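You operate a simulated robot arm through the tools that you are given. There is no shell and no other tool. Be economical: measure what you need, move in short steps, check, and stop when the job is done.

The job below is to be done with a simulated robot arm. You get a single attempt, and the scene is never put back.

Task
Lift the blue sandbag off, fold the open panel in, make the last S-fold and weight the stack.
Fine: the blue sandbag goes on the top section.

Only the result counts: the job must be done as asked and must still hold three seconds after the hand-in. Knocking over, shifting, dropping, spilling or breaking anything else fails it. Flat cloth is picked up by pressing the open fingertips on it (5 to 10 N) and closing them slowly along it; thin cloth reads only 2 to 8 mm in the jaws.

Robot
A 5-joint arm with a two-finger parallel gripper, fixed in place. Base frame: the origin is at the foot of the arm, x ahead of it, y to its left, z up; the work surface is at about z = 0. Units: m, rad, N and s.
With the tool pointing down near the work surface it reaches from about 0.26 to 0.6 m from the base axis. Its first joint turns from -1.152 to 1.152 rad. The tool tilts only in the upright plane through the base axis and itself; it spins freely about its own axis. Payload 1.57 kg.
The tool frame sits at the grasp point between the pads (the TCP): z along the fingers, y along the line on which they close. The tips reach 0.03 m beyond it. The gripper opens to 0.08 m. The fingers are 0.017 m wide and 0.012 m thick; the gripper's body (0.04 by 0.082 m) begins 0.08 m behind the TCP.
Orientation is that of the tool frame in the base frame, as a unit quaternion [x, y, z, w]. With the fingers straight down and closing along the base's y, the tool's x points along the base's -x, its y along +y and its z along -z.

Tools
- The arm moves only by the tool servo_tool. Its argument "targets" is a list of rows, each a list of 7 numbers: the finger opening in m, from 0 to 0.08, then the shift along the base's x, y, z in m, then the turn, a rotation vector about the base's x, y, z in rad. In form: [[claw, x, y, z, rx, ry, rz], ...]. A call has 1 to 10 rows; each row shifts and turns the commanded pose from where the row before left it. Rows are played at 5 a second. More than 0.05 m and 0.15 rad between two rows, or a gripper value outside its range, and nothing of the call is played. Where a pose cannot be reached the arm comes as near as it can. A force on the tool above 40 N (or 10 N above the force at the start of the call, whichever is more), or a blocked arm, ends the call early, and 0.2 s more pass. The fingers move at their own pace (about 0.153 m/s each) and stop on an object; they squeeze with about 20 N. The grip force told is the motor's: it shows also when the fingers shut on nothing. Time passes only in rows, and 0.2 s behind the last, so rows that do not move let the fingers close. It gives the time, the measured TCP pose, the force on the tool (base axes), the opening and the grip force at its end, in the units of the frame above (readings bear some noise), with the torque about the TCP (base axes, N m) and any sound that the robot's microphone picked up.
- Cameras (640 x 400 px; columns grow to the right, rows downward): "scene" is fixed at [0.062, 0.3995, 0.5364]; the picture's right is [-0.62, -0.78, 0.00], its down [-0.44, 0.35, -0.83] and it looks along [0.65, -0.51, -0.56] (base axes); focal length 214 px, centre (320, 200). "wrist" rides on the gripper at [0.072, -0.007, -0.122] in the tool frame; the picture's right is [0.09, 1.00, 0.00], its down [-0.84, 0.08, -0.54] and it looks along [-0.54, 0.05, 0.84] (tool axes); focal length 238 px, centre (320, 200). There is no depth. A picture from a camera that has moved, and an enlarged one, comes with that camera's place and axes in the base frame and with its lens. The place of the scene camera against the robot may be out by one fixed shift of up to 0.025 m in any direction.
- camera(camera): a new picture of that camera. It takes no simulated time.
- enlarge(camera, box): a new picture of the part [left, top, right, bottom] of that camera's present view, enlarged. It takes no simulated time.
- close_job(): hands the job in; it is judged then, once.

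Go step by step. Nothing tells you positions but the pictures and the camera data: compare them with the known pose of the tool, close in by small moves and look again before you grip or let go. The budget is 120 turns and 84 pictures, counting those below and the enlarged ones. Unless the task says otherwise, let go and move clear before handing in, and close with one line.

The tools are called as a command line: name --pt "numbers of a row" for each row, then --argument value for the rest, lists and objects as JSON in quotes. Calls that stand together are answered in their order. servo_tool: Moves the arm, as the interface text tells. Its arguments: {"type":"object","properties":{"targets":{"type":"array","items":{"type":"array","items":{"type":"number"}}}},"required":["targets"]} The other tools are called the same way: camera (camera) takes a picture; enlarge (camera, box) takes an enlarged picture of a part of a camera's view; close_job () hands the job in.

At the start:

```text
t: 0.0
ee_pos: [0.3809, 0.0448, 0.3887]
orientation: [0.0, 1.0, 0.001, 0.0]
contact_force: [0.0, 0.2, -1.0]
wrist_torque: [0.01, 0.01, -0.02]
width: 0.0805
gripper_force: 0.1
```

scene: 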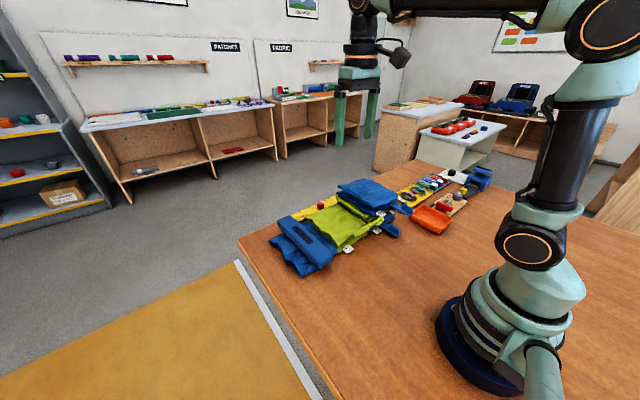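
wrist: 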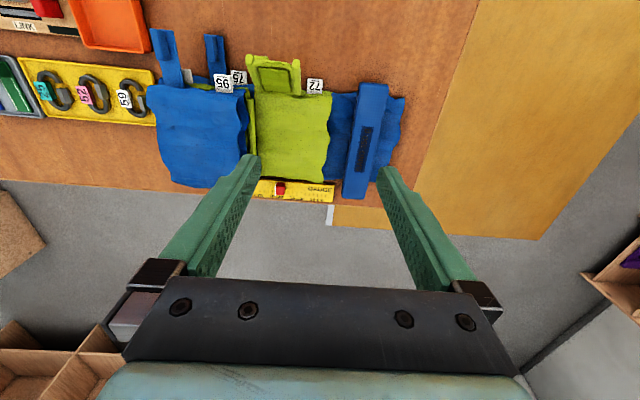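

I see a blue/green cloth with a blue sandbag near the table's edge. I'll enlarge both views to understand the layout.

enlarge --camera "scene" --box '[250, 150, 510, 290]'

enlarge --camera "wrist" --box '[130, 20, 450, 220]'

```text
2.46 times, centred on (380, 220) of scene
camera zoom: at [0.062, 0.3995, 0.5364], right [-0.62, -0.78, 0.0], down [-0.44, 0.35, -0.83], along [0.65, -0.51, -0.56], focal length 528 px, centre (172, 151)
```

zoom: 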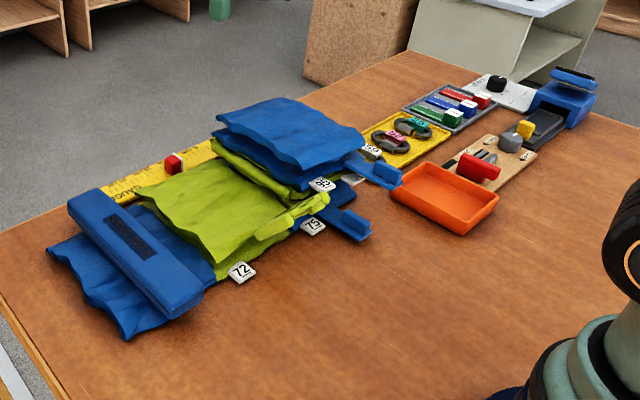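

```text
2.00 times, centred on (290, 120) of wrist
camera zoom: at [0.3073, 0.0382, 0.5112], right [-0.09, 1.0, 0.0], down [0.84, 0.08, 0.54], along [0.54, 0.05, -0.84], focal length 477 px, centre (380, 360)
```

zoom: 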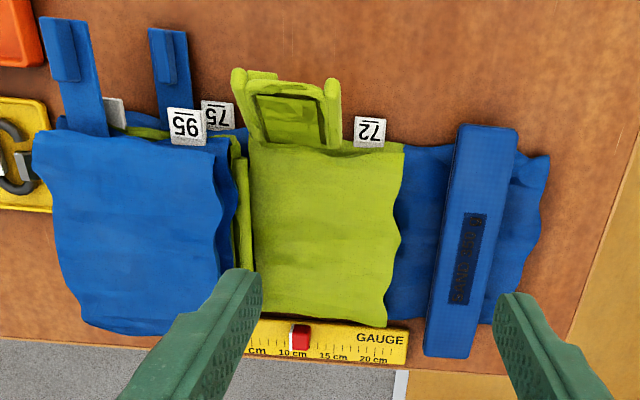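

The strip seems to be an accordion in the middle with a blue panel open at +y under the sandbag. I'll zoom in further on the details.

enlarge --camera "wrist" --box '[140, 30, 270, 110]'

enlarge --camera "wrist" --box '[240, 40, 410, 210]'

enlarge --camera "scene" --box '[330, 170, 420, 250]'

enlarge --camera "scene" --box '[260, 200, 370, 285]'

```text
4.92 times, centred on (205, 70) of wrist
camera zoom: at [0.3073, 0.0382, 0.5112], right [-0.09, 1.0, 0.0], down [0.84, 0.08, 0.54], along [0.54, 0.05, -0.84], focal length 1173 px, centre (886, 840)
```

zoom: 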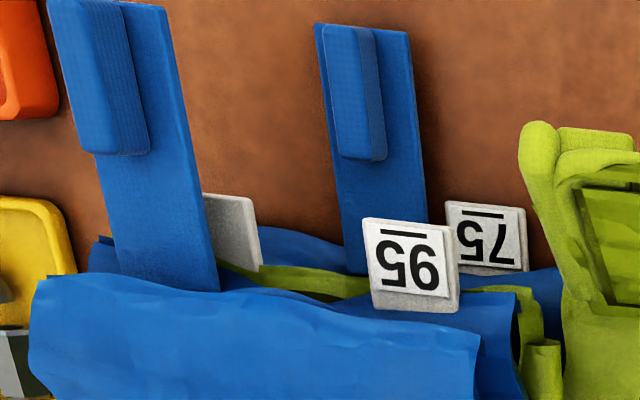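

```text
2.35 times, centred on (325, 125) of wrist
camera zoom: at [0.3073, 0.0382, 0.5112], right [-0.09, 1.0, 0.0], down [0.84, 0.08, 0.54], along [0.54, 0.05, -0.84], focal length 561 px, centre (308, 376)
```

zoom: 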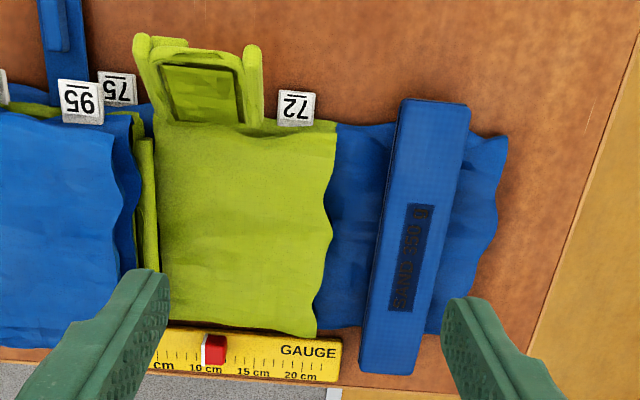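

```text
5.00 times, centred on (375, 210) of scene
camera zoom: at [0.062, 0.3995, 0.5364], right [-0.62, -0.78, 0.0], down [-0.44, 0.35, -0.83], along [0.65, -0.51, -0.56], focal length 1072 px, centre (45, 150)
```

zoom: 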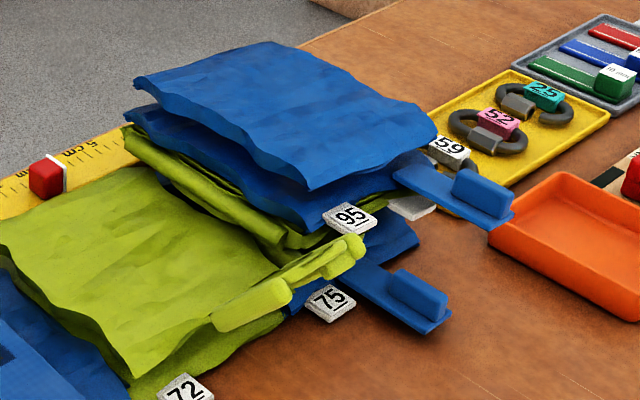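

```text
4.71 times, centred on (315, 242) of scene
camera zoom: at [0.062, 0.3995, 0.5364], right [-0.62, -0.78, 0.0], down [-0.44, 0.35, -0.83], along [0.65, -0.51, -0.56], focal length 1009 px, centre (344, 0)
```

zoom: 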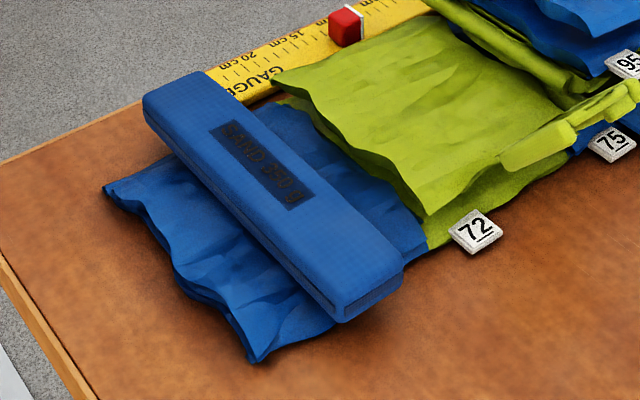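

I'll get a closer top-down view of the stack, keeping well clear above it.

servo_tool --pt "0.08 0 0 -0.04 0 0 0" --pt "0.08 0 0 -0.04 0 0 0" --pt "0.08 0 0 -0.03 0 0 0" --pt "0.08 0 0 -0.03 0 0 0" --pt "0.08 0 0 -0.02 0 0 0"

camera --camera "wrist"

enlarge --camera "wrist" --box '[40, 0, 360, 200]'

```text
t: 1.2
ee_pos: [0.3799, 0.0437, 0.228]
orientation: [0.001, 1.0, 0.0, -0.001]
contact_force: [-0.5, -0.1, -1.0]
wrist_torque: [0.0, 0.0, 0.01]
width: 0.0802
gripper_force: 0.0
```

```text
75 pictures are left
camera wrist: at [0.3069, 0.0376, 0.3494], right [-0.09, 1.0, 0.0], down [0.84, 0.08, 0.54], along [0.54, 0.05, -0.84], focal length 238 px, centre (320, 200)
```

wrist: 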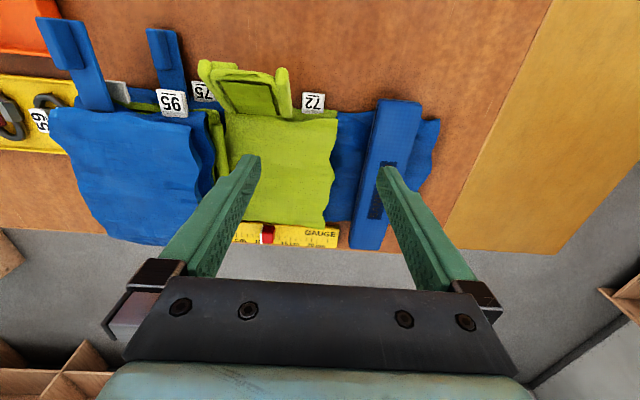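

```text
2.00 times, centred on (200, 100) of wrist
camera zoom: at [0.3069, 0.0376, 0.3494], right [-0.09, 1.0, 0.0], down [0.84, 0.08, 0.54], along [0.54, 0.05, -0.84], focal length 477 px, centre (560, 400)
```

zoom: 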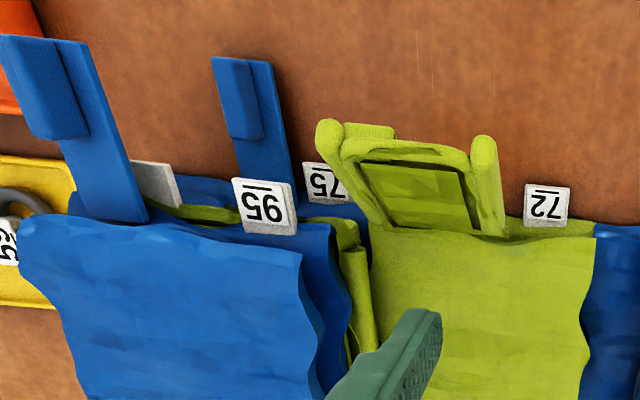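

I'll zoom on the green flap and the layers near the labels, to learn how they connect.

enlarge --camera "wrist" --box '[180, 50, 340, 150]'

enlarge --camera "scene" --box '[335, 200, 395, 255]'

enlarge --camera "wrist" --box '[300, 80, 460, 250]'

```text
4.00 times, centred on (260, 100) of wrist
camera zoom: at [0.3069, 0.0376, 0.3494], right [-0.09, 1.0, 0.0], down [0.84, 0.08, 0.54], along [0.54, 0.05, -0.84], focal length 953 px, centre (560, 600)
```

zoom: 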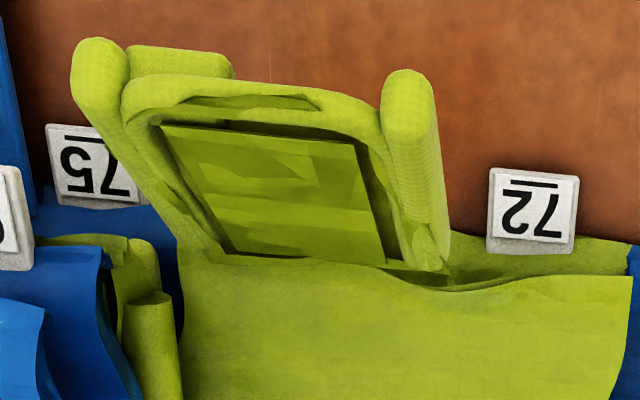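

```text
7.27 times, centred on (365, 228) of scene
camera zoom: at [0.062, 0.3995, 0.5364], right [-0.62, -0.78, 0.0], down [-0.44, 0.35, -0.83], along [0.65, -0.51, -0.56], focal length 1560 px, centre (-7, 0)
```

zoom: 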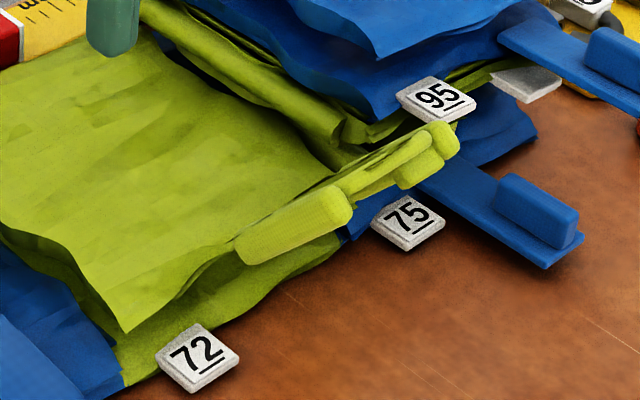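

```text
2.35 times, centred on (380, 165) of wrist
camera zoom: at [0.3069, 0.0376, 0.3494], right [-0.09, 1.0, 0.0], down [0.84, 0.08, 0.54], along [0.54, 0.05, -0.84], focal length 561 px, centre (179, 282)
```

zoom: 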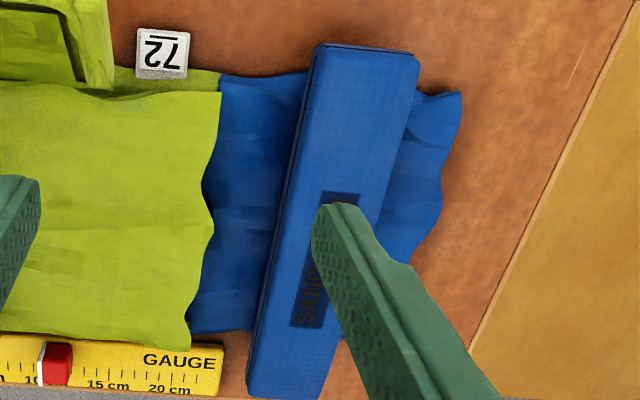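

I want an oblique view from the +y side, so I'll spin the tool and shift to +y at a safe height.

servo_tool --pt "0.08 0.005 0.025 0 0 0 -0.14" --pt "0.08 0.005 0.025 0 0 0 -0.14" --pt "0.08 0.005 0.025 0 0 0 -0.14" --pt "0.08 0.005 0.025 0 0 0 -0.14" --pt "0.08 0.005 0.025 0 0 0 -0.14" --pt "0.08 0.005 0.025 0 0 0 -0.14" --pt "0.08 0.005 0.025 -0.02 0 0 -0.14" --pt "0.08 0.005 0.025 -0.02 0 0 -0.14" --pt "0.08 0.005 0.025 -0.02 0 0 -0.14" --pt "0.08 0.005 0.025 -0.02 0 0 -0.14"

camera --camera "wrist"

```text
t: 3.4
ee_pos: [0.4297, 0.297, 0.1489]
orientation: [0.645, 0.765, 0.001, 0.0]
contact_force: [-0.9, 0.5, -0.6]
wrist_torque: [-0.02, -0.04, 0.01]
width: 0.0797
gripper_force: 0.1
```

```text
70 pictures are left
camera wrist: at [0.4105, 0.367, 0.2709], right [0.97, 0.26, 0.0], down [0.22, -0.81, 0.54], along [0.14, -0.52, -0.84], focal length 238 px, centre (320, 200)
```

wrist: 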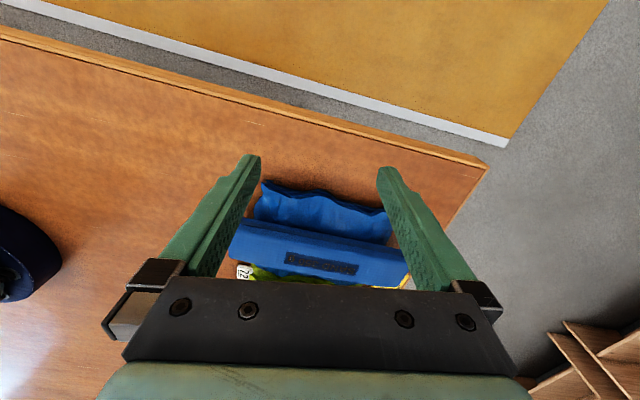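

The view shows the blue panel's free edge; let me enlarge.

enlarge --camera "wrist" --box '[220, 170, 420, 290]'

```text
3.20 times, centred on (320, 230) of wrist
camera zoom: at [0.4105, 0.367, 0.2709], right [0.97, 0.26, 0.0], down [0.22, -0.81, 0.54], along [0.14, -0.52, -0.84], focal length 763 px, centre (320, 104)
```

zoom: 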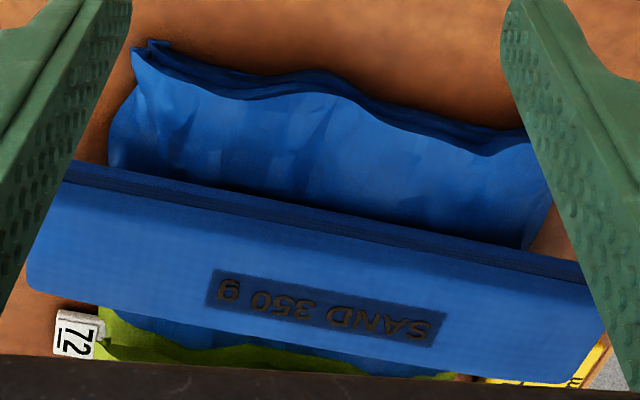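

The sandbag ("SAND 350 g") runs along x, centred near (0.485, 0.147), about 0.055 wide with its top at z≈0.03. I'll position above it with the fingers closing along y.

servo_tool --pt "0.08 0.005 -0.015 0 0 0 0.14" --pt "0.08 0.005 -0.015 0 0 0 0.14" --pt "0.08 0.005 -0.015 0 0 0 0.14" --pt "0.08 0.005 -0.015 0 0 0 0.14" --pt "0.08 0.005 -0.015 0 0 0 0.14" --pt "0.08 0.005 -0.015 0 0 0 0.14" --pt "0.08 0.005 -0.015 0 0 0 0.14" --pt "0.08 0.005 -0.015 0 0 0 0.14" --pt "0.08 0.007 -0.015 0 0 0 0.14" --pt "0.08 0.007 -0.015 0 0 0 0.14"

camera --camera "wrist"

camera --camera "scene"

```text
t: 5.6
ee_pos: [0.4847, 0.1429, 0.149]
orientation: [0.0, 1.0, 0.0, 0.0]
contact_force: [-0.2, -0.5, 0.1]
wrist_torque: [-0.01, -0.01, 0.04]
width: 0.0801
gripper_force: 0.1
```

```text
68 pictures are left
camera wrist: at [0.4125, 0.137, 0.2718], right [-0.09, 1.0, 0.0], down [0.84, 0.08, 0.54], along [0.54, 0.05, -0.84], focal length 238 px, centre (320, 200)
```

wrist: 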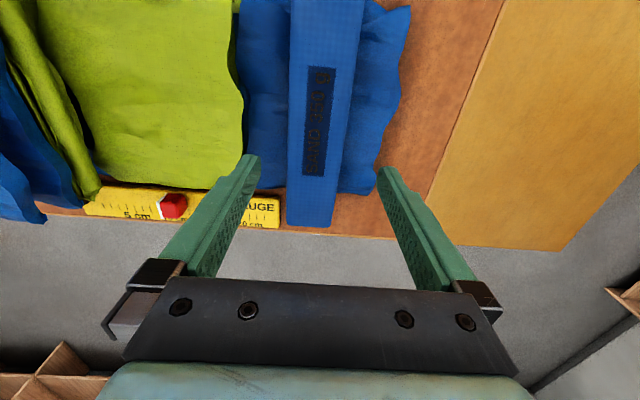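

```text
67 pictures are left
```

scene: 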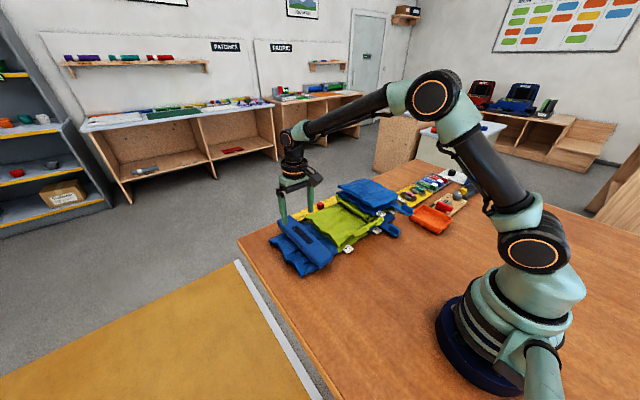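

Aligned with the bag (centre ≈ (0.483, 0.143)). Descend around it, in steps.

servo_tool --pt "0.08 0 0.001 -0.04 0 0 0" --pt "0.08 0 0 -0.03 0 0 0" --pt "0.08 0 0 -0.02 0 0 0" --pt "0.08 0 0 -0.01 0 0 0" --pt "0.08 0 0 -0.008 0 0 0"

camera --camera "wrist"

```text
t: 6.8
ee_pos: [0.487, 0.1472, 0.0508]
orientation: [0.0, 1.0, 0.0, -0.001]
contact_force: [-5.9, -2.9, 13.8]
wrist_torque: [-0.25, 0.18, 0.01]
width: 0.0802
gripper_force: 0.0
stopped in row 5: the force on the tool passed its limit at 56 N (the readings are from after the stop); the commanded pose is now the measured one
```

```text
66 pictures are left
camera wrist: at [0.413, 0.1405, 0.1735], right [-0.09, 1.0, 0.0], down [0.84, 0.08, 0.54], along [0.54, 0.05, -0.84], focal length 238 px, centre (320, 200)
```

wrist: 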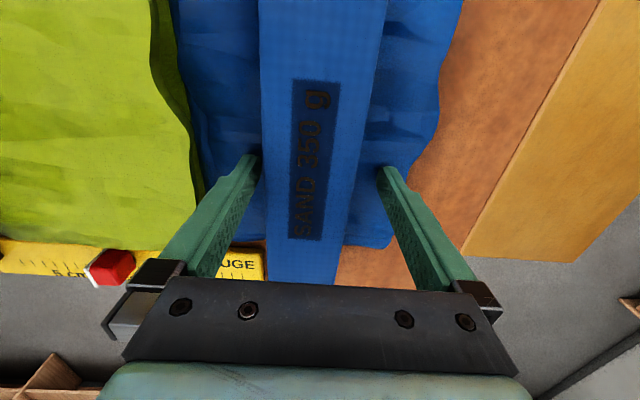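

The tips touch the cloth at z≈0.02. I'll ease up a little and close on the bag.

servo_tool --pt "0.08 0 -0.002 0.003 0 0 0" --pt "0.065 0 0 0 0 0 0" --pt "0.055 0 0 0 0 0 0" --pt "0.045 0 0 0 0 0 0" --pt "0.04 0 0 0 0 0 0" --pt "0.04 0 0 0 0 0 0"

camera --camera "wrist"

enlarge --camera "scene" --box '[250, 160, 410, 290]'

```text
t: 8.2
ee_pos: [0.4861, 0.1438, 0.0518]
orientation: [0.001, 1.0, 0.001, 0.001]
contact_force: [5.5, -3.4, 8.5]
wrist_torque: [-0.16, -0.66, -0.11]
width: 0.0517
gripper_force: 20.3
```

```text
65 pictures are left
camera wrist: at [0.4131, 0.138, 0.1754], right [-0.09, 1.0, 0.0], down [0.84, 0.08, 0.54], along [0.54, 0.05, -0.84], focal length 238 px, centre (320, 200)
```

wrist: 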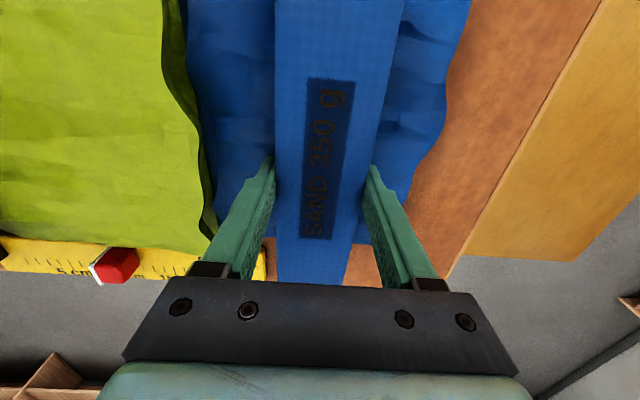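

```text
3.08 times, centred on (330, 225) of scene
camera zoom: at [0.0619, 0.3995, 0.5364], right [-0.62, -0.78, 0.0], down [-0.44, 0.35, -0.83], along [0.65, -0.51, -0.56], focal length 660 px, centre (289, 123)
```

zoom: 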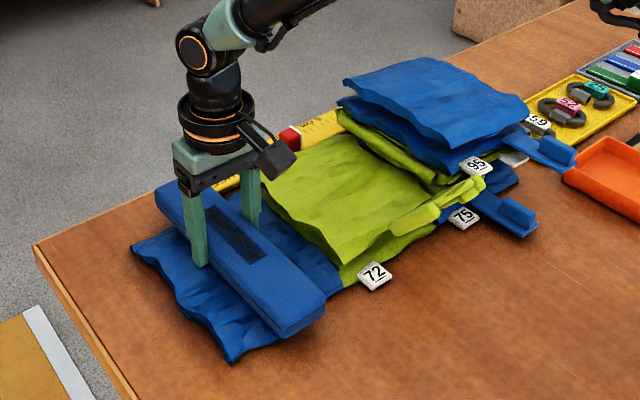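

Bag is gripped (0.052 m). Lift gently.

servo_tool --pt "0.04 0 0 0.005 0 0 0" --pt "0.04 0 0 0.01 0 0 0" --pt "0.04 0 0 0.015 0 0 0" --pt "0.04 0 0 0.02 0 0 0" --pt "0.04 0 0 0.025 0 0 0" --pt "0.04 0 0 0.02 0 0 0"

enlarge --camera "scene" --box '[250, 140, 430, 290]'

```text
t: 9.6
ee_pos: [0.4844, 0.1419, 0.148]
orientation: [0.0, 1.0, -0.001, -0.001]
contact_force: [-0.8, 0.1, -0.3]
wrist_torque: [-0.01, 0.03, 0.01]
width: 0.0399
gripper_force: 0.2
```

```text
2.67 times, centred on (340, 215) of scene
camera zoom: at [0.062, 0.3995, 0.5364], right [-0.62, -0.78, 0.0], down [-0.44, 0.35, -0.83], along [0.65, -0.51, -0.56], focal length 572 px, centre (267, 160)
```

zoom: 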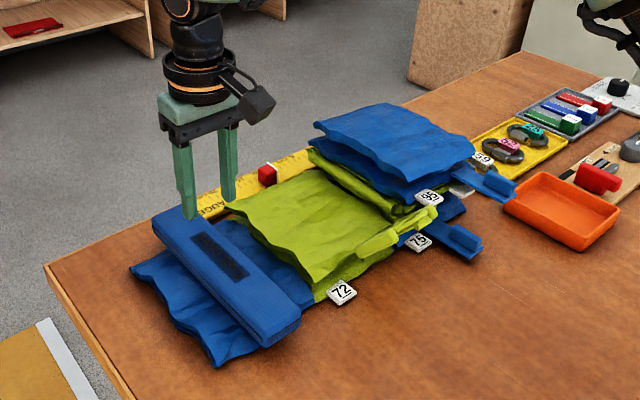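

The grip was too shallow and slipped; the bag stayed put. I'll check its position and go deeper with the fingers less wide.

camera --camera "wrist"

enlarge --camera "scene" --box '[265, 210, 345, 280]'

```text
62 pictures are left
camera wrist: at [0.4116, 0.1364, 0.2717], right [-0.09, 1.0, 0.0], down [0.84, 0.08, 0.54], along [0.54, 0.05, -0.84], focal length 238 px, centre (320, 200)
```

wrist: 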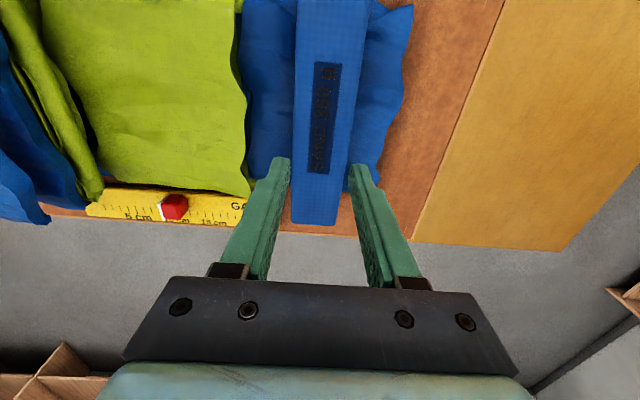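

```text
5.71 times, centred on (305, 245) of scene
camera zoom: at [0.062, 0.3995, 0.5364], right [-0.62, -0.78, 0.0], down [-0.44, 0.35, -0.83], along [0.65, -0.51, -0.56], focal length 1226 px, centre (406, -57)
```

zoom: 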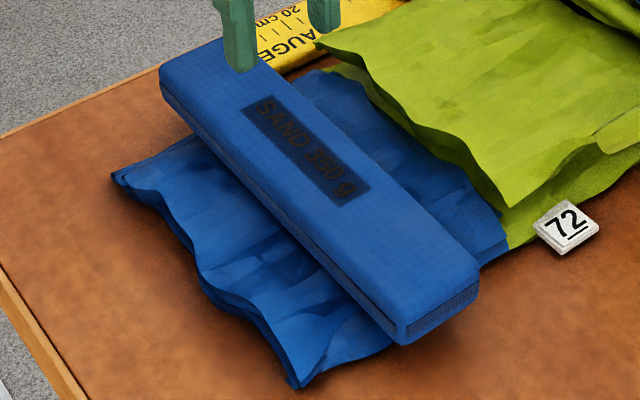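

Bag centre is now y≈0.147. Re-descend with opening 0.072, slowly at the end.

servo_tool --pt "0.074 0 0.005 -0.03 0 0 0" --pt "0.074 0 0 -0.03 0 0 0" --pt "0.074 0 0 -0.02 0 0 0" --pt "0.074 0 0 -0.01 0 0 0" --pt "0.074 0 0 -0.005 0 0 0" --pt "0.074 0 0 -0.003 0 0 0" --pt "0.074 0 0 -0.003 0 0 0" --pt "0.074 0 0 -0.003 0 0 0"

camera --camera "wrist"

```text
t: 11.2
ee_pos: [0.4863, 0.1501, 0.0509]
orientation: [-0.001, 1.0, 0.0, -0.001]
contact_force: [-5.2, -3.1, 14.5]
wrist_torque: [-0.22, 0.21, -0.02]
width: 0.0742
gripper_force: 0.2
stopped in row 8: the force on the tool passed its limit at 46 N (the readings are from after the stop); the commanded pose is now the measured one
```

```text
60 pictures are left
camera wrist: at [0.4135, 0.1436, 0.1736], right [-0.09, 1.0, 0.0], down [0.84, 0.08, 0.54], along [0.54, 0.05, -0.84], focal length 238 px, centre (320, 200)
```

wrist: 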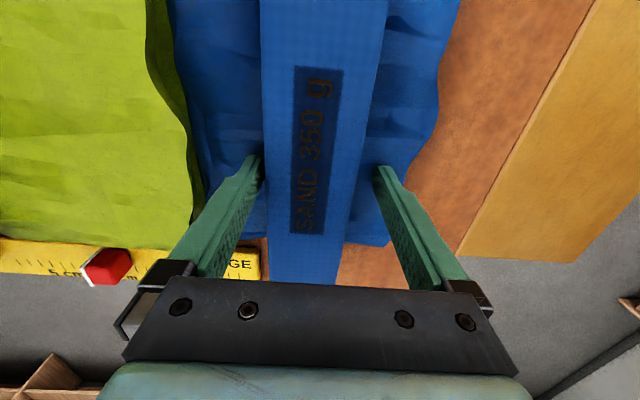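

The −y finger likely landed on the bag's edge (bag is left of the finger mid-line). I'll rise, shift −y about 7 mm, and recheck.

servo_tool --pt "0.08 0 0 0.012 0 0 0" --pt "0.08 0 -0.008 0 0 0 0"

enlarge --camera "wrist" --box '[220, 100, 420, 225]'

```text
t: 11.8
ee_pos: [0.4856, 0.141, 0.0629]
orientation: [0.0, 1.0, 0.0, -0.001]
contact_force: [0.5, -0.2, -0.5]
wrist_torque: [-0.01, 0.05, 0.01]
width: 0.08
gripper_force: 0.0
```

```text
3.20 times, centred on (320, 162) of wrist
camera zoom: at [0.4131, 0.1351, 0.1846], right [-0.09, 1.0, 0.0], down [0.84, 0.08, 0.54], along [0.54, 0.05, -0.84], focal length 763 px, centre (320, 320)
```

zoom: 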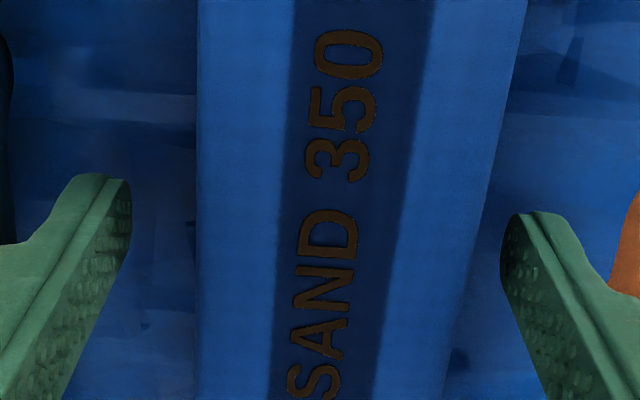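

Bag centre ≈ y 0.145. Shift +4 mm and lower slowly with full opening.

servo_tool --pt "0.08 0 0.004 -0.004 0 0 0" --pt "0.08 0 0 -0.004 0 0 0" --pt "0.08 0 0 -0.003 0 0 0" --pt "0.08 0 0 -0.003 0 0 0" --pt "0.08 0 0 -0.003 0 0 0" --pt "0.08 0 0 -0.003 0 0 0" --pt "0.08 0 0 -0.003 0 0 0"

enlarge --camera "wrist" --box '[220, 100, 420, 225]'

```text
t: 13.0
ee_pos: [0.4876, 0.1465, 0.0505]
orientation: [0.0, 1.0, -0.001, -0.002]
contact_force: [-6.2, -2.6, 14.7]
wrist_torque: [-0.17, 0.18, 0.04]
width: 0.0803
gripper_force: 0.0
stopped in row 5: the force on the tool passed its limit at 47 N (the readings are from after the stop); the commanded pose is now the measured one
```

```text
3.20 times, centred on (320, 162) of wrist
camera zoom: at [0.4136, 0.1396, 0.1737], right [-0.09, 1.0, 0.0], down [0.84, 0.08, 0.54], along [0.54, 0.05, -0.84], focal length 763 px, centre (320, 320)
```

zoom: 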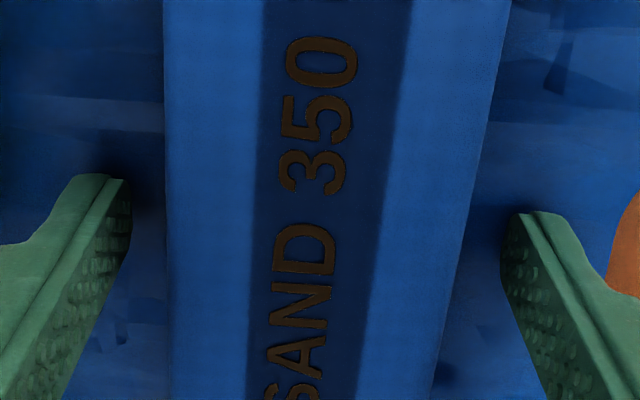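

Both tips rest on cloth on either side of the bag. I'll close here while keeping light pressure, then check the grip before lifting.

servo_tool --pt "0.07 0 -0.001 0 0 0 0" --pt "0.06 0 0 0 0 0 0" --pt "0.05 0 0 0 0 0 0" --pt "0.03 0 0 0 0 0 0" --pt "0.02 0 0 0 0 0 0" --pt "0.02 0 0 0 0 0 0"

enlarge --camera "scene" --box '[270, 170, 350, 280]'

enlarge --camera "wrist" --box '[220, 100, 420, 225]'

```text
t: 13.5
ee_pos: [0.4883, 0.1443, 0.0537]
orientation: [0.0, 1.0, 0.0, 0.0]
contact_force: [1.8, -2.6, 4.5]
wrist_torque: [-0.19, -0.04, 0.04]
width: 0.062
gripper_force: 1.1
stopped in row 2: the force on the tool passed its limit at 62 N (the readings are from after the stop); the commanded pose is now the measured one
```

```text
3.64 times, centred on (310, 225) of scene
camera zoom: at [0.062, 0.3995, 0.5364], right [-0.62, -0.78, 0.0], down [-0.44, 0.35, -0.83], along [0.65, -0.51, -0.56], focal length 780 px, centre (356, 109)
```

zoom: 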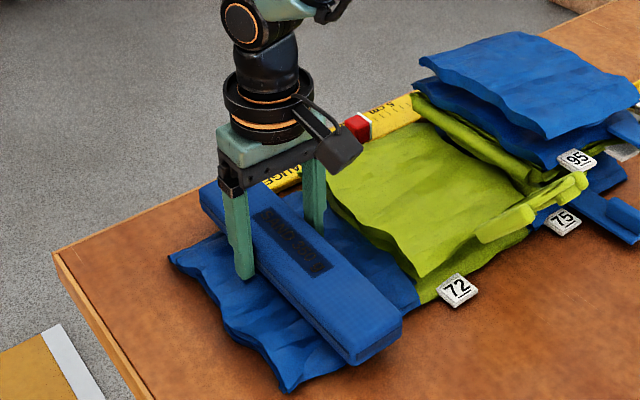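

```text
3.20 times, centred on (320, 162) of wrist
camera zoom: at [0.415, 0.1381, 0.1764], right [-0.09, 1.0, 0.0], down [0.84, 0.08, 0.54], along [0.54, 0.05, -0.84], focal length 763 px, centre (320, 320)
```

zoom: 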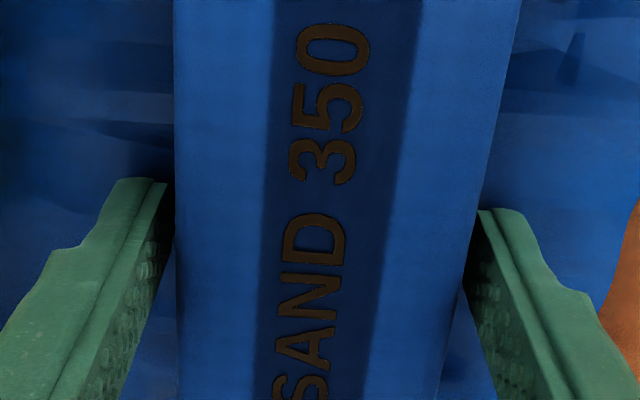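

The tips are beside the bag now with light contact. Continue closing here.

servo_tool --pt "0.056 0 0 -0.001 0 0 0" --pt "0.05 0 0 0 0 0 0" --pt "0.03 0 0 0 0 0 0" --pt "0.01 0 0 0 0 0 0" --pt "0.0 0 0 0 0 0 0"

enlarge --camera "wrist" --box '[220, 100, 420, 225]'

```text
t: 14.7
ee_pos: [0.488, 0.144, 0.0519]
orientation: [-0.001, 1.0, -0.001, 0.0]
contact_force: [6.2, 3.6, 9.5]
wrist_torque: [0.05, -0.1, 0.05]
width: 0.0518
gripper_force: 20.0
```

```text
3.20 times, centred on (320, 162) of wrist
camera zoom: at [0.4152, 0.1384, 0.175], right [-0.09, 1.0, 0.0], down [0.84, 0.08, 0.54], along [0.54, 0.05, -0.84], focal length 763 px, centre (320, 320)
```

zoom: 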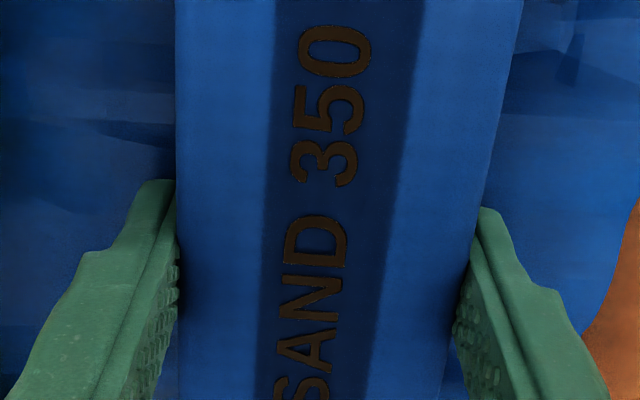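

Gripped at 0.0518. Lift very slowly with full squeeze.

servo_tool --pt "0.0 0 0 0.002 0 0 0" --pt "0.0 0 0 0.002 0 0 0" --pt "0.0 0 0 0.003 0 0 0" --pt "0.0 0 0 0.003 0 0 0" --pt "0.0 0 0 0.004 0 0 0" --pt "0.0 0 0 0.004 0 0 0"

enlarge --camera "scene" --box '[270, 170, 350, 280]'

```text
t: 16.1
ee_pos: [0.4883, 0.1431, 0.07]
orientation: [0.0, 1.0, 0.0, -0.001]
contact_force: [0.1, -0.2, -3.6]
wrist_torque: [0.02, -0.05, -0.04]
width: 0.0518
gripper_force: 19.7
```

```text
3.64 times, centred on (310, 225) of scene
camera zoom: at [0.062, 0.3995, 0.5364], right [-0.62, -0.78, 0.0], down [-0.44, 0.35, -0.83], along [0.65, -0.51, -0.56], focal length 780 px, centre (356, 109)
```

zoom: 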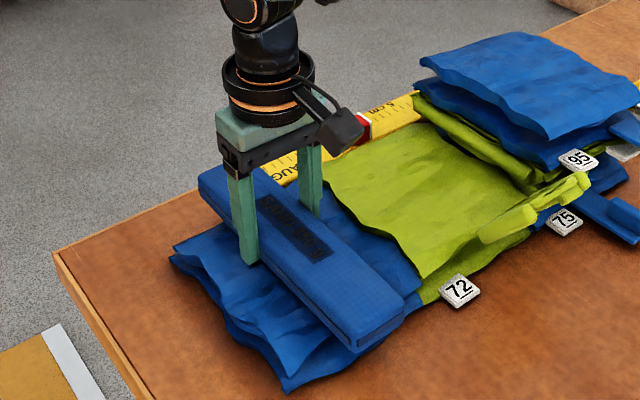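

The bag is held (−3.6 N). Raise it and carry it to the clear strip of table at y≈0.26.

servo_tool --pt "0.0 0 0 0.015 0 0 0" --pt "0.0 0 0 0.02 0 0 0" --pt "0.0 -0.01 0.015 0.01 0 0 0" --pt "0.0 -0.01 0.02 0 0 0 0" --pt "0.0 -0.01 0.02 0 0 0 0" --pt "0.0 0 0.02 0 0 0 0" --pt "0.0 0 0.02 0 0 0 0" --pt "0.0 0 0.02 0 0 0 0" --pt "0.0 0 0.005 0 0 0 0"

camera --camera "scene"

camera --camera "wrist"

enlarge --camera "scene" --box '[260, 170, 420, 290]'

```text
t: 18.1
ee_pos: [0.4573, 0.2644, 0.1157]
orientation: [0.0, 1.0, 0.0, -0.001]
contact_force: [0.2, -0.5, -3.8]
wrist_torque: [0.0, -0.09, 0.01]
width: 0.0517
gripper_force: 20.2
```

```text
53 pictures are left
```

scene: 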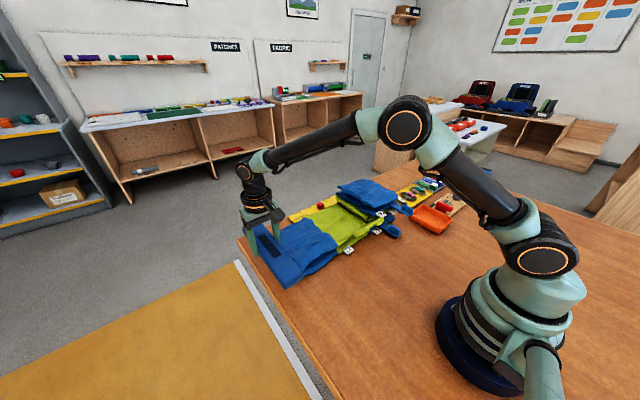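

```text
52 pictures are left
camera wrist: at [0.3845, 0.259, 0.2389], right [-0.09, 1.0, 0.0], down [0.84, 0.08, 0.54], along [0.54, 0.05, -0.84], focal length 238 px, centre (320, 200)
```

wrist: 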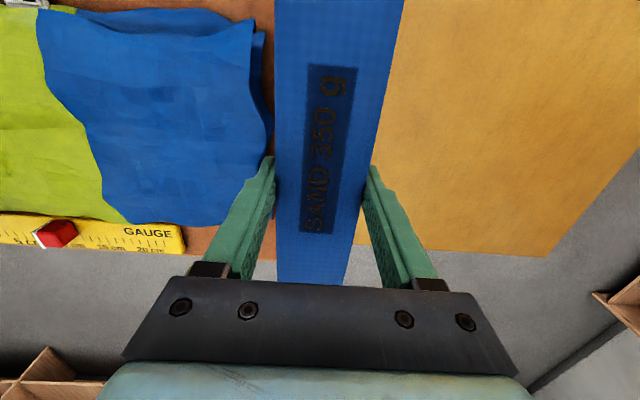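

```text
3.33 times, centred on (340, 230) of scene
camera zoom: at [0.062, 0.3995, 0.5364], right [-0.62, -0.78, 0.0], down [-0.44, 0.35, -0.83], along [0.65, -0.51, -0.56], focal length 715 px, centre (253, 100)
```

zoom: 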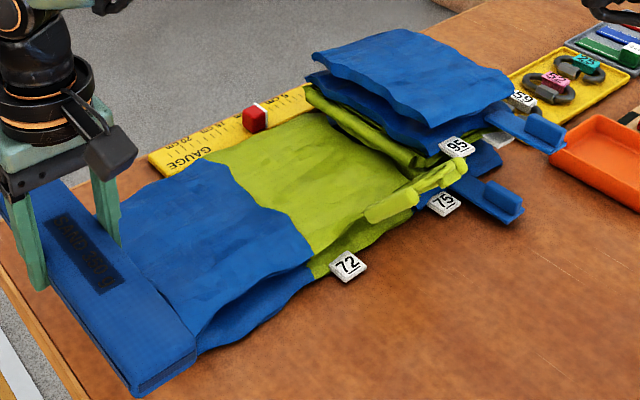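

With the bag off, the blue right section has puffed out (y≈0.06 to 0.22). Rather than park beside its edge, I'll put the bag in the clear area in front, turned to lie along y at about (0.29, 0.15).

servo_tool --pt "0.0 -0.012 0 0.02 0 0 -0.15" --pt "0.0 -0.015 -0.01 0.01 0 0 -0.15" --pt "0.0 -0.015 -0.01 0 0 0 -0.15" --pt "0.0 -0.018 -0.01 0 0 0 -0.15" --pt "0.0 -0.018 -0.014 0 0 0 -0.15" --pt "0.0 -0.018 -0.014 0 0 0 -0.15" --pt "0.0 -0.018 -0.014 0 0 0 -0.15" --pt "0.0 -0.018 -0.014 0 0 0 -0.15" --pt "0.0 -0.018 -0.014 0 0 0 -0.15" --pt "0.0 -0.017 -0.014 0 0 0 -0.15"

servo_tool --pt "0.0 0 0 -0.02 0 0 -0.07" --pt "0.0 0 0 -0.025 0 0 0" --pt "0.0 0 0 -0.02 0 0 0" --pt "0.0 0 0 -0.015 0 0 0" --pt "0.0 0 0 -0.01 0 0 0"

camera --camera "scene"

```text
t: 20.3
ee_pos: [0.2913, 0.1521, 0.1414]
orientation: [0.683, 0.731, 0.0, -0.001]
contact_force: [0.4, 0.4, -3.2]
wrist_torque: [-0.07, 0.03, 0.0]
width: 0.0519
gripper_force: 19.5
```

```text
t: 21.5
ee_pos: [0.2922, 0.1536, 0.052]
orientation: [0.707, 0.707, 0.0, 0.0]
contact_force: [0.8, 0.3, -3.0]
wrist_torque: [-0.07, 0.0, 0.03]
width: 0.0518
gripper_force: 19.8
```

```text
50 pictures are left
```

scene: 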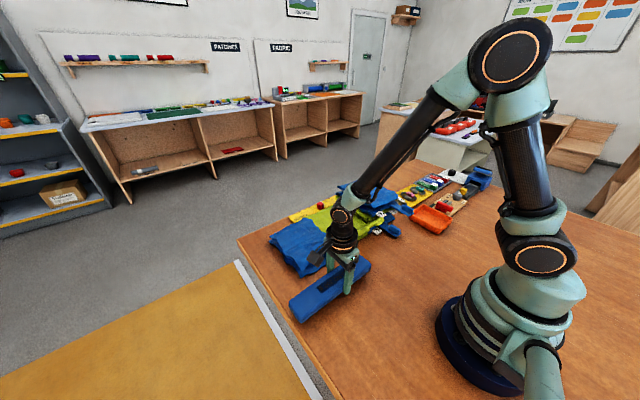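

Bag is above clear table; lower until contact.

servo_tool --pt "0.0 0 0 -0.004 0 0 0" --pt "0.0 0 0 -0.003 0 0 0" --pt "0.0 0 0 -0.003 0 0 0" --pt "0.0 0 0 -0.002 0 0 0" --pt "0.0 0 0 -0.002 0 0 0" --pt "0.0 0 0 -0.002 0 0 0"

```text
t: 22.9
ee_pos: [0.2918, 0.151, 0.0401]
orientation: [0.706, 0.708, 0.0, 0.001]
contact_force: [0.8, 0.3, -4.1]
wrist_torque: [-0.05, 0.01, -0.01]
width: 0.0517
gripper_force: 20.0
```

servo_tool --pt "0.0 0 0 -0.002 0 0 0" --pt "0.0 0 0 -0.002 0 0 0" --pt "0.0 0 0 -0.002 0 0 0" --pt "0.0 0 0 0 0 0 0"

```text
t: 23.9
ee_pos: [0.2909, 0.1495, 0.0327]
orientation: [0.706, 0.708, 0.0, 0.0]
contact_force: [0.4, -0.2, -3.2]
wrist_torque: [-0.08, 0.0, 0.01]
width: 0.0518
gripper_force: 20.2
```

servo_tool --pt "0.0 0 0 -0.002 0 0 0" --pt "0.0 0 0 0 0 0 0"

enlarge --camera "scene" --box '[270, 200, 400, 330]'

```text
t: 24.5
ee_pos: [0.2908, 0.1502, 0.0303]
orientation: [0.707, 0.707, 0.0, 0.0]
contact_force: [0.1, -0.6, -3.5]
wrist_torque: [-0.08, 0.02, -0.03]
width: 0.0516
gripper_force: 20.0
```

```text
3.08 times, centred on (335, 265) of scene
camera zoom: at [0.062, 0.3995, 0.5364], right [-0.62, -0.78, 0.0], down [-0.44, 0.35, -0.83], along [0.65, -0.51, -0.56], focal length 660 px, centre (274, 0)
```

zoom: 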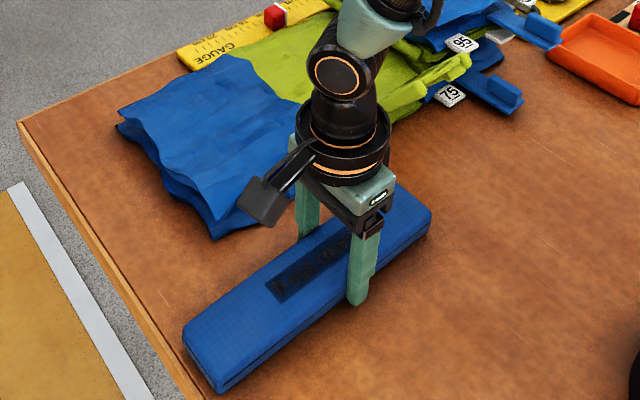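

servo_tool --pt "0.0 0 -0.01 -0.001 0 0 0" --pt "0.0 0 0 -0.001 0 0 0" --pt "0.0 0 0 -0.001 0 0 0" --pt "0.0 0 0 0 0 0 0"

```text
t: 25.2
ee_pos: [0.2913, 0.1404, 0.03]
orientation: [0.706, 0.708, 0.0, 0.0]
contact_force: [-0.6, -0.5, 2.9]
wrist_torque: [-0.05, 0.22, 0.0]
width: 0.0519
gripper_force: 19.8
stopped in row 3: the force on the tool passed its limit at 48 N (the readings are from after the stop); the commanded pose is now the measured one
```

Contact with the table. Open a little, then go straight up.

servo_tool --pt "0.054 0 0 0.001 0 0 0" --pt "0.06 0 0 0 0 0 0" --pt "0.07 0 0 0 0 0 0" --pt "0.07 0 0 0.02 0 0 0" --pt "0.07 0 0 0.04 0 0 0" --pt "0.07 0 0 0.05 0 0 0" --pt "0.07 0 0 0.05 0 0 0"

enlarge --camera "scene" --box '[250, 160, 430, 320]'

```text
t: 26.8
ee_pos: [0.2912, 0.1415, 0.1934]
orientation: [0.706, 0.708, 0.0, 0.0]
contact_force: [-0.2, 0.2, 0.2]
wrist_torque: [-0.03, 0.01, 0.01]
width: 0.0699
gripper_force: 0.1
```

```text
2.50 times, centred on (340, 240) of scene
camera zoom: at [0.062, 0.3995, 0.5364], right [-0.62, -0.78, 0.0], down [-0.44, 0.35, -0.83], along [0.65, -0.51, -0.56], focal length 536 px, centre (270, 100)
```

zoom: 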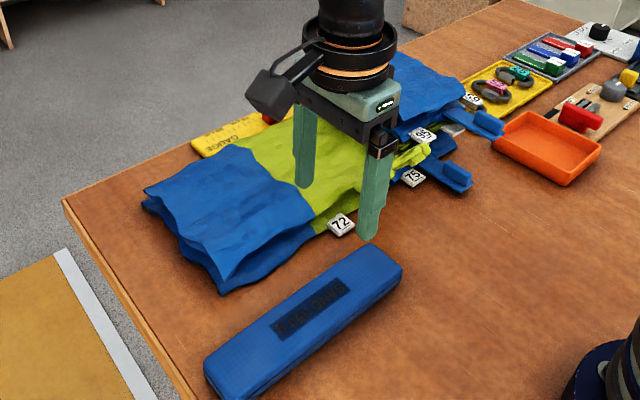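

Bag parked safely. Now a better look at the section structure from above, from the +y side.

servo_tool --pt "0.08 0.015 -0.01 0.015 0 0 0" --pt "0.08 0.02 -0.01 0.015 0 0 0" --pt "0.08 0.02 -0.01 0.015 0 0 0" --pt "0.08 0.02 -0.01 0.015 0 0 0" --pt "0.08 0.02 -0.01 0 0 0 0" --pt "0.08 0.02 -0.01 0 0 0 0"

camera --camera "wrist"

```text
t: 28.2
ee_pos: [0.4057, 0.0818, 0.2501]
orientation: [0.706, 0.708, 0.0, 0.0]
contact_force: [0.2, 0.6, 1.1]
wrist_torque: [0.02, -0.03, -0.03]
width: 0.0802
gripper_force: 0.2
```

```text
47 pictures are left
camera wrist: at [0.3981, 0.1541, 0.3733], right [1.0, 0.09, 0.0], down [0.08, -0.84, 0.54], along [0.05, -0.54, -0.84], focal length 238 px, centre (320, 200)
```

wrist: 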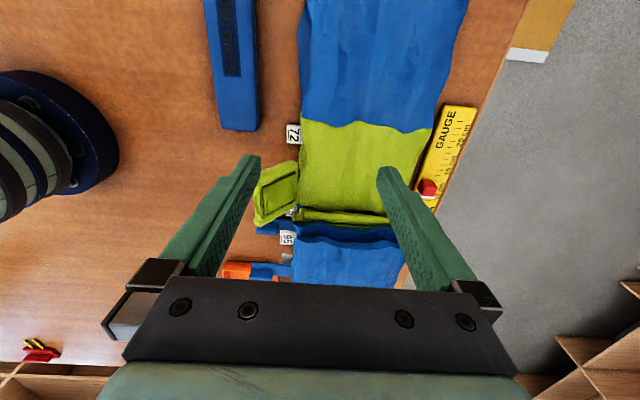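

enlarge --camera "wrist" --box '[240, 100, 440, 285]'

enlarge --camera "wrist" --box '[240, 150, 340, 240]'

```text
2.16 times, centred on (340, 192) of wrist
camera zoom: at [0.3981, 0.1541, 0.3733], right [1.0, 0.09, 0.0], down [0.08, -0.84, 0.54], along [0.05, -0.54, -0.84], focal length 515 px, centre (277, 216)
```

zoom: 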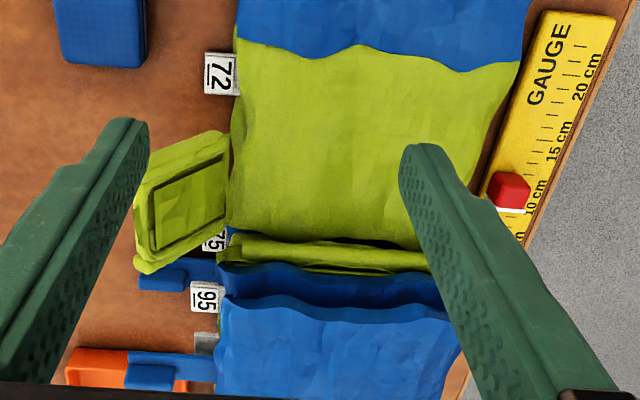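

```text
4.44 times, centred on (290, 195) of wrist
camera zoom: at [0.3981, 0.1541, 0.3733], right [1.0, 0.09, 0.0], down [0.08, -0.84, 0.54], along [0.05, -0.54, -0.84], focal length 1059 px, centre (453, 222)
```

zoom: 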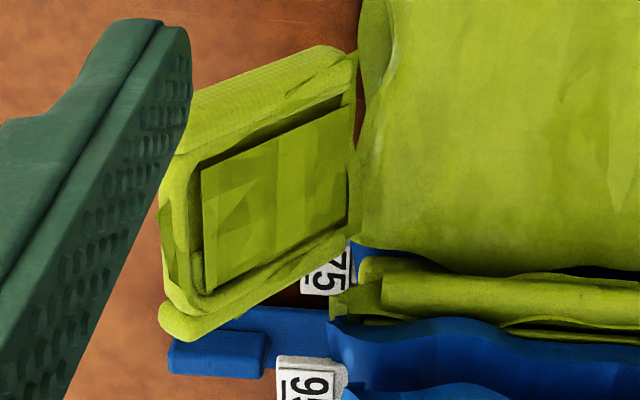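

The green section has an opened-out framed flap at its near edge; the blue right end lies extended. I'll look at the near side of the stack to learn how layers join.

servo_tool --pt "0.08 -0.008 -0.025 -0.005 0 0 0.15" --pt "0.08 -0.008 -0.025 -0.005 0 0 0.15" --pt "0.08 -0.008 -0.025 -0.005 0 0 0.15" --pt "0.08 -0.008 -0.025 -0.005 0 0 0.15" --pt "0.08 -0.008 -0.025 -0.005 0 0 0.15" --pt "0.08 -0.008 -0.025 -0.005 0 0 0.15" --pt "0.08 -0.008 -0.025 -0.005 0 0 0.15" --pt "0.08 -0.008 -0.025 -0.005 0 0 0.15" --pt "0.08 -0.008 -0.025 0 0 0 0.15" --pt "0.08 -0.008 -0.025 0 0 0 0.15"

camera --camera "wrist"

```text
t: 30.4
ee_pos: [0.3264, -0.1679, 0.2103]
orientation: [0.034, 0.999, 0.0, 0.0]
contact_force: [0.5, -0.4, 0.2]
wrist_torque: [0.03, -0.02, 0.02]
width: 0.08
gripper_force: 0.1
```

```text
44 pictures are left
camera wrist: at [0.2526, -0.1697, 0.3324], right [-0.02, 1.0, 0.0], down [0.84, 0.02, 0.54], along [0.54, 0.01, -0.84], focal length 238 px, centre (320, 200)
```

wrist: 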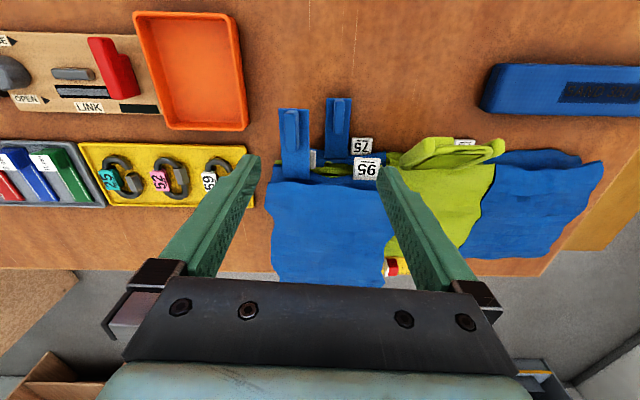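

enlarge --camera "wrist" --box '[250, 90, 420, 200]'

enlarge --camera "wrist" --box '[370, 120, 520, 220]'

enlarge --camera "scene" --box '[260, 170, 420, 290]'

```text
3.64 times, centred on (335, 145) of wrist
camera zoom: at [0.2526, -0.1697, 0.3324], right [-0.02, 1.0, 0.0], down [0.84, 0.02, 0.54], along [0.54, 0.01, -0.84], focal length 867 px, centre (266, 400)
```

zoom: 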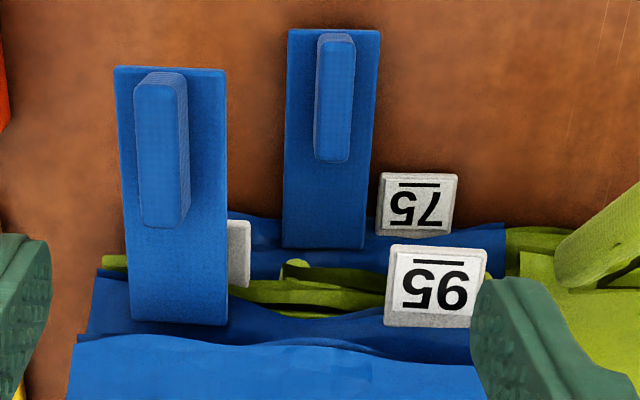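

```text
4.00 times, centred on (445, 170) of wrist
camera zoom: at [0.2526, -0.1697, 0.3324], right [-0.02, 1.0, 0.0], down [0.84, 0.02, 0.54], along [0.54, 0.01, -0.84], focal length 953 px, centre (-180, 320)
```

zoom: 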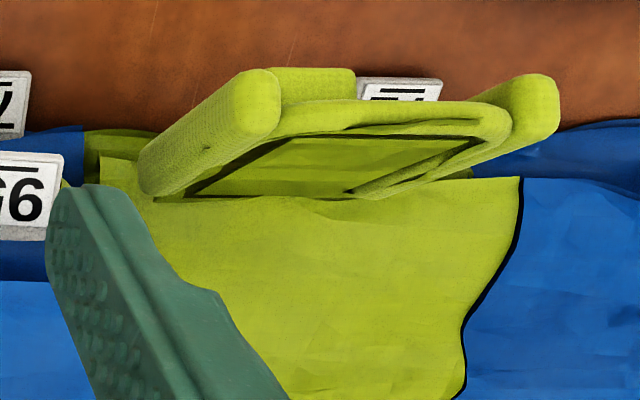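

```text
3.33 times, centred on (340, 230) of scene
camera zoom: at [0.062, 0.3995, 0.5364], right [-0.62, -0.78, 0.0], down [-0.44, 0.35, -0.83], along [0.65, -0.51, -0.56], focal length 715 px, centre (253, 100)
```

zoom: 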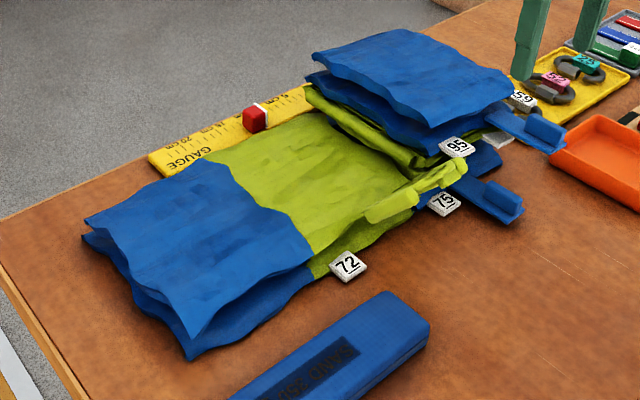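

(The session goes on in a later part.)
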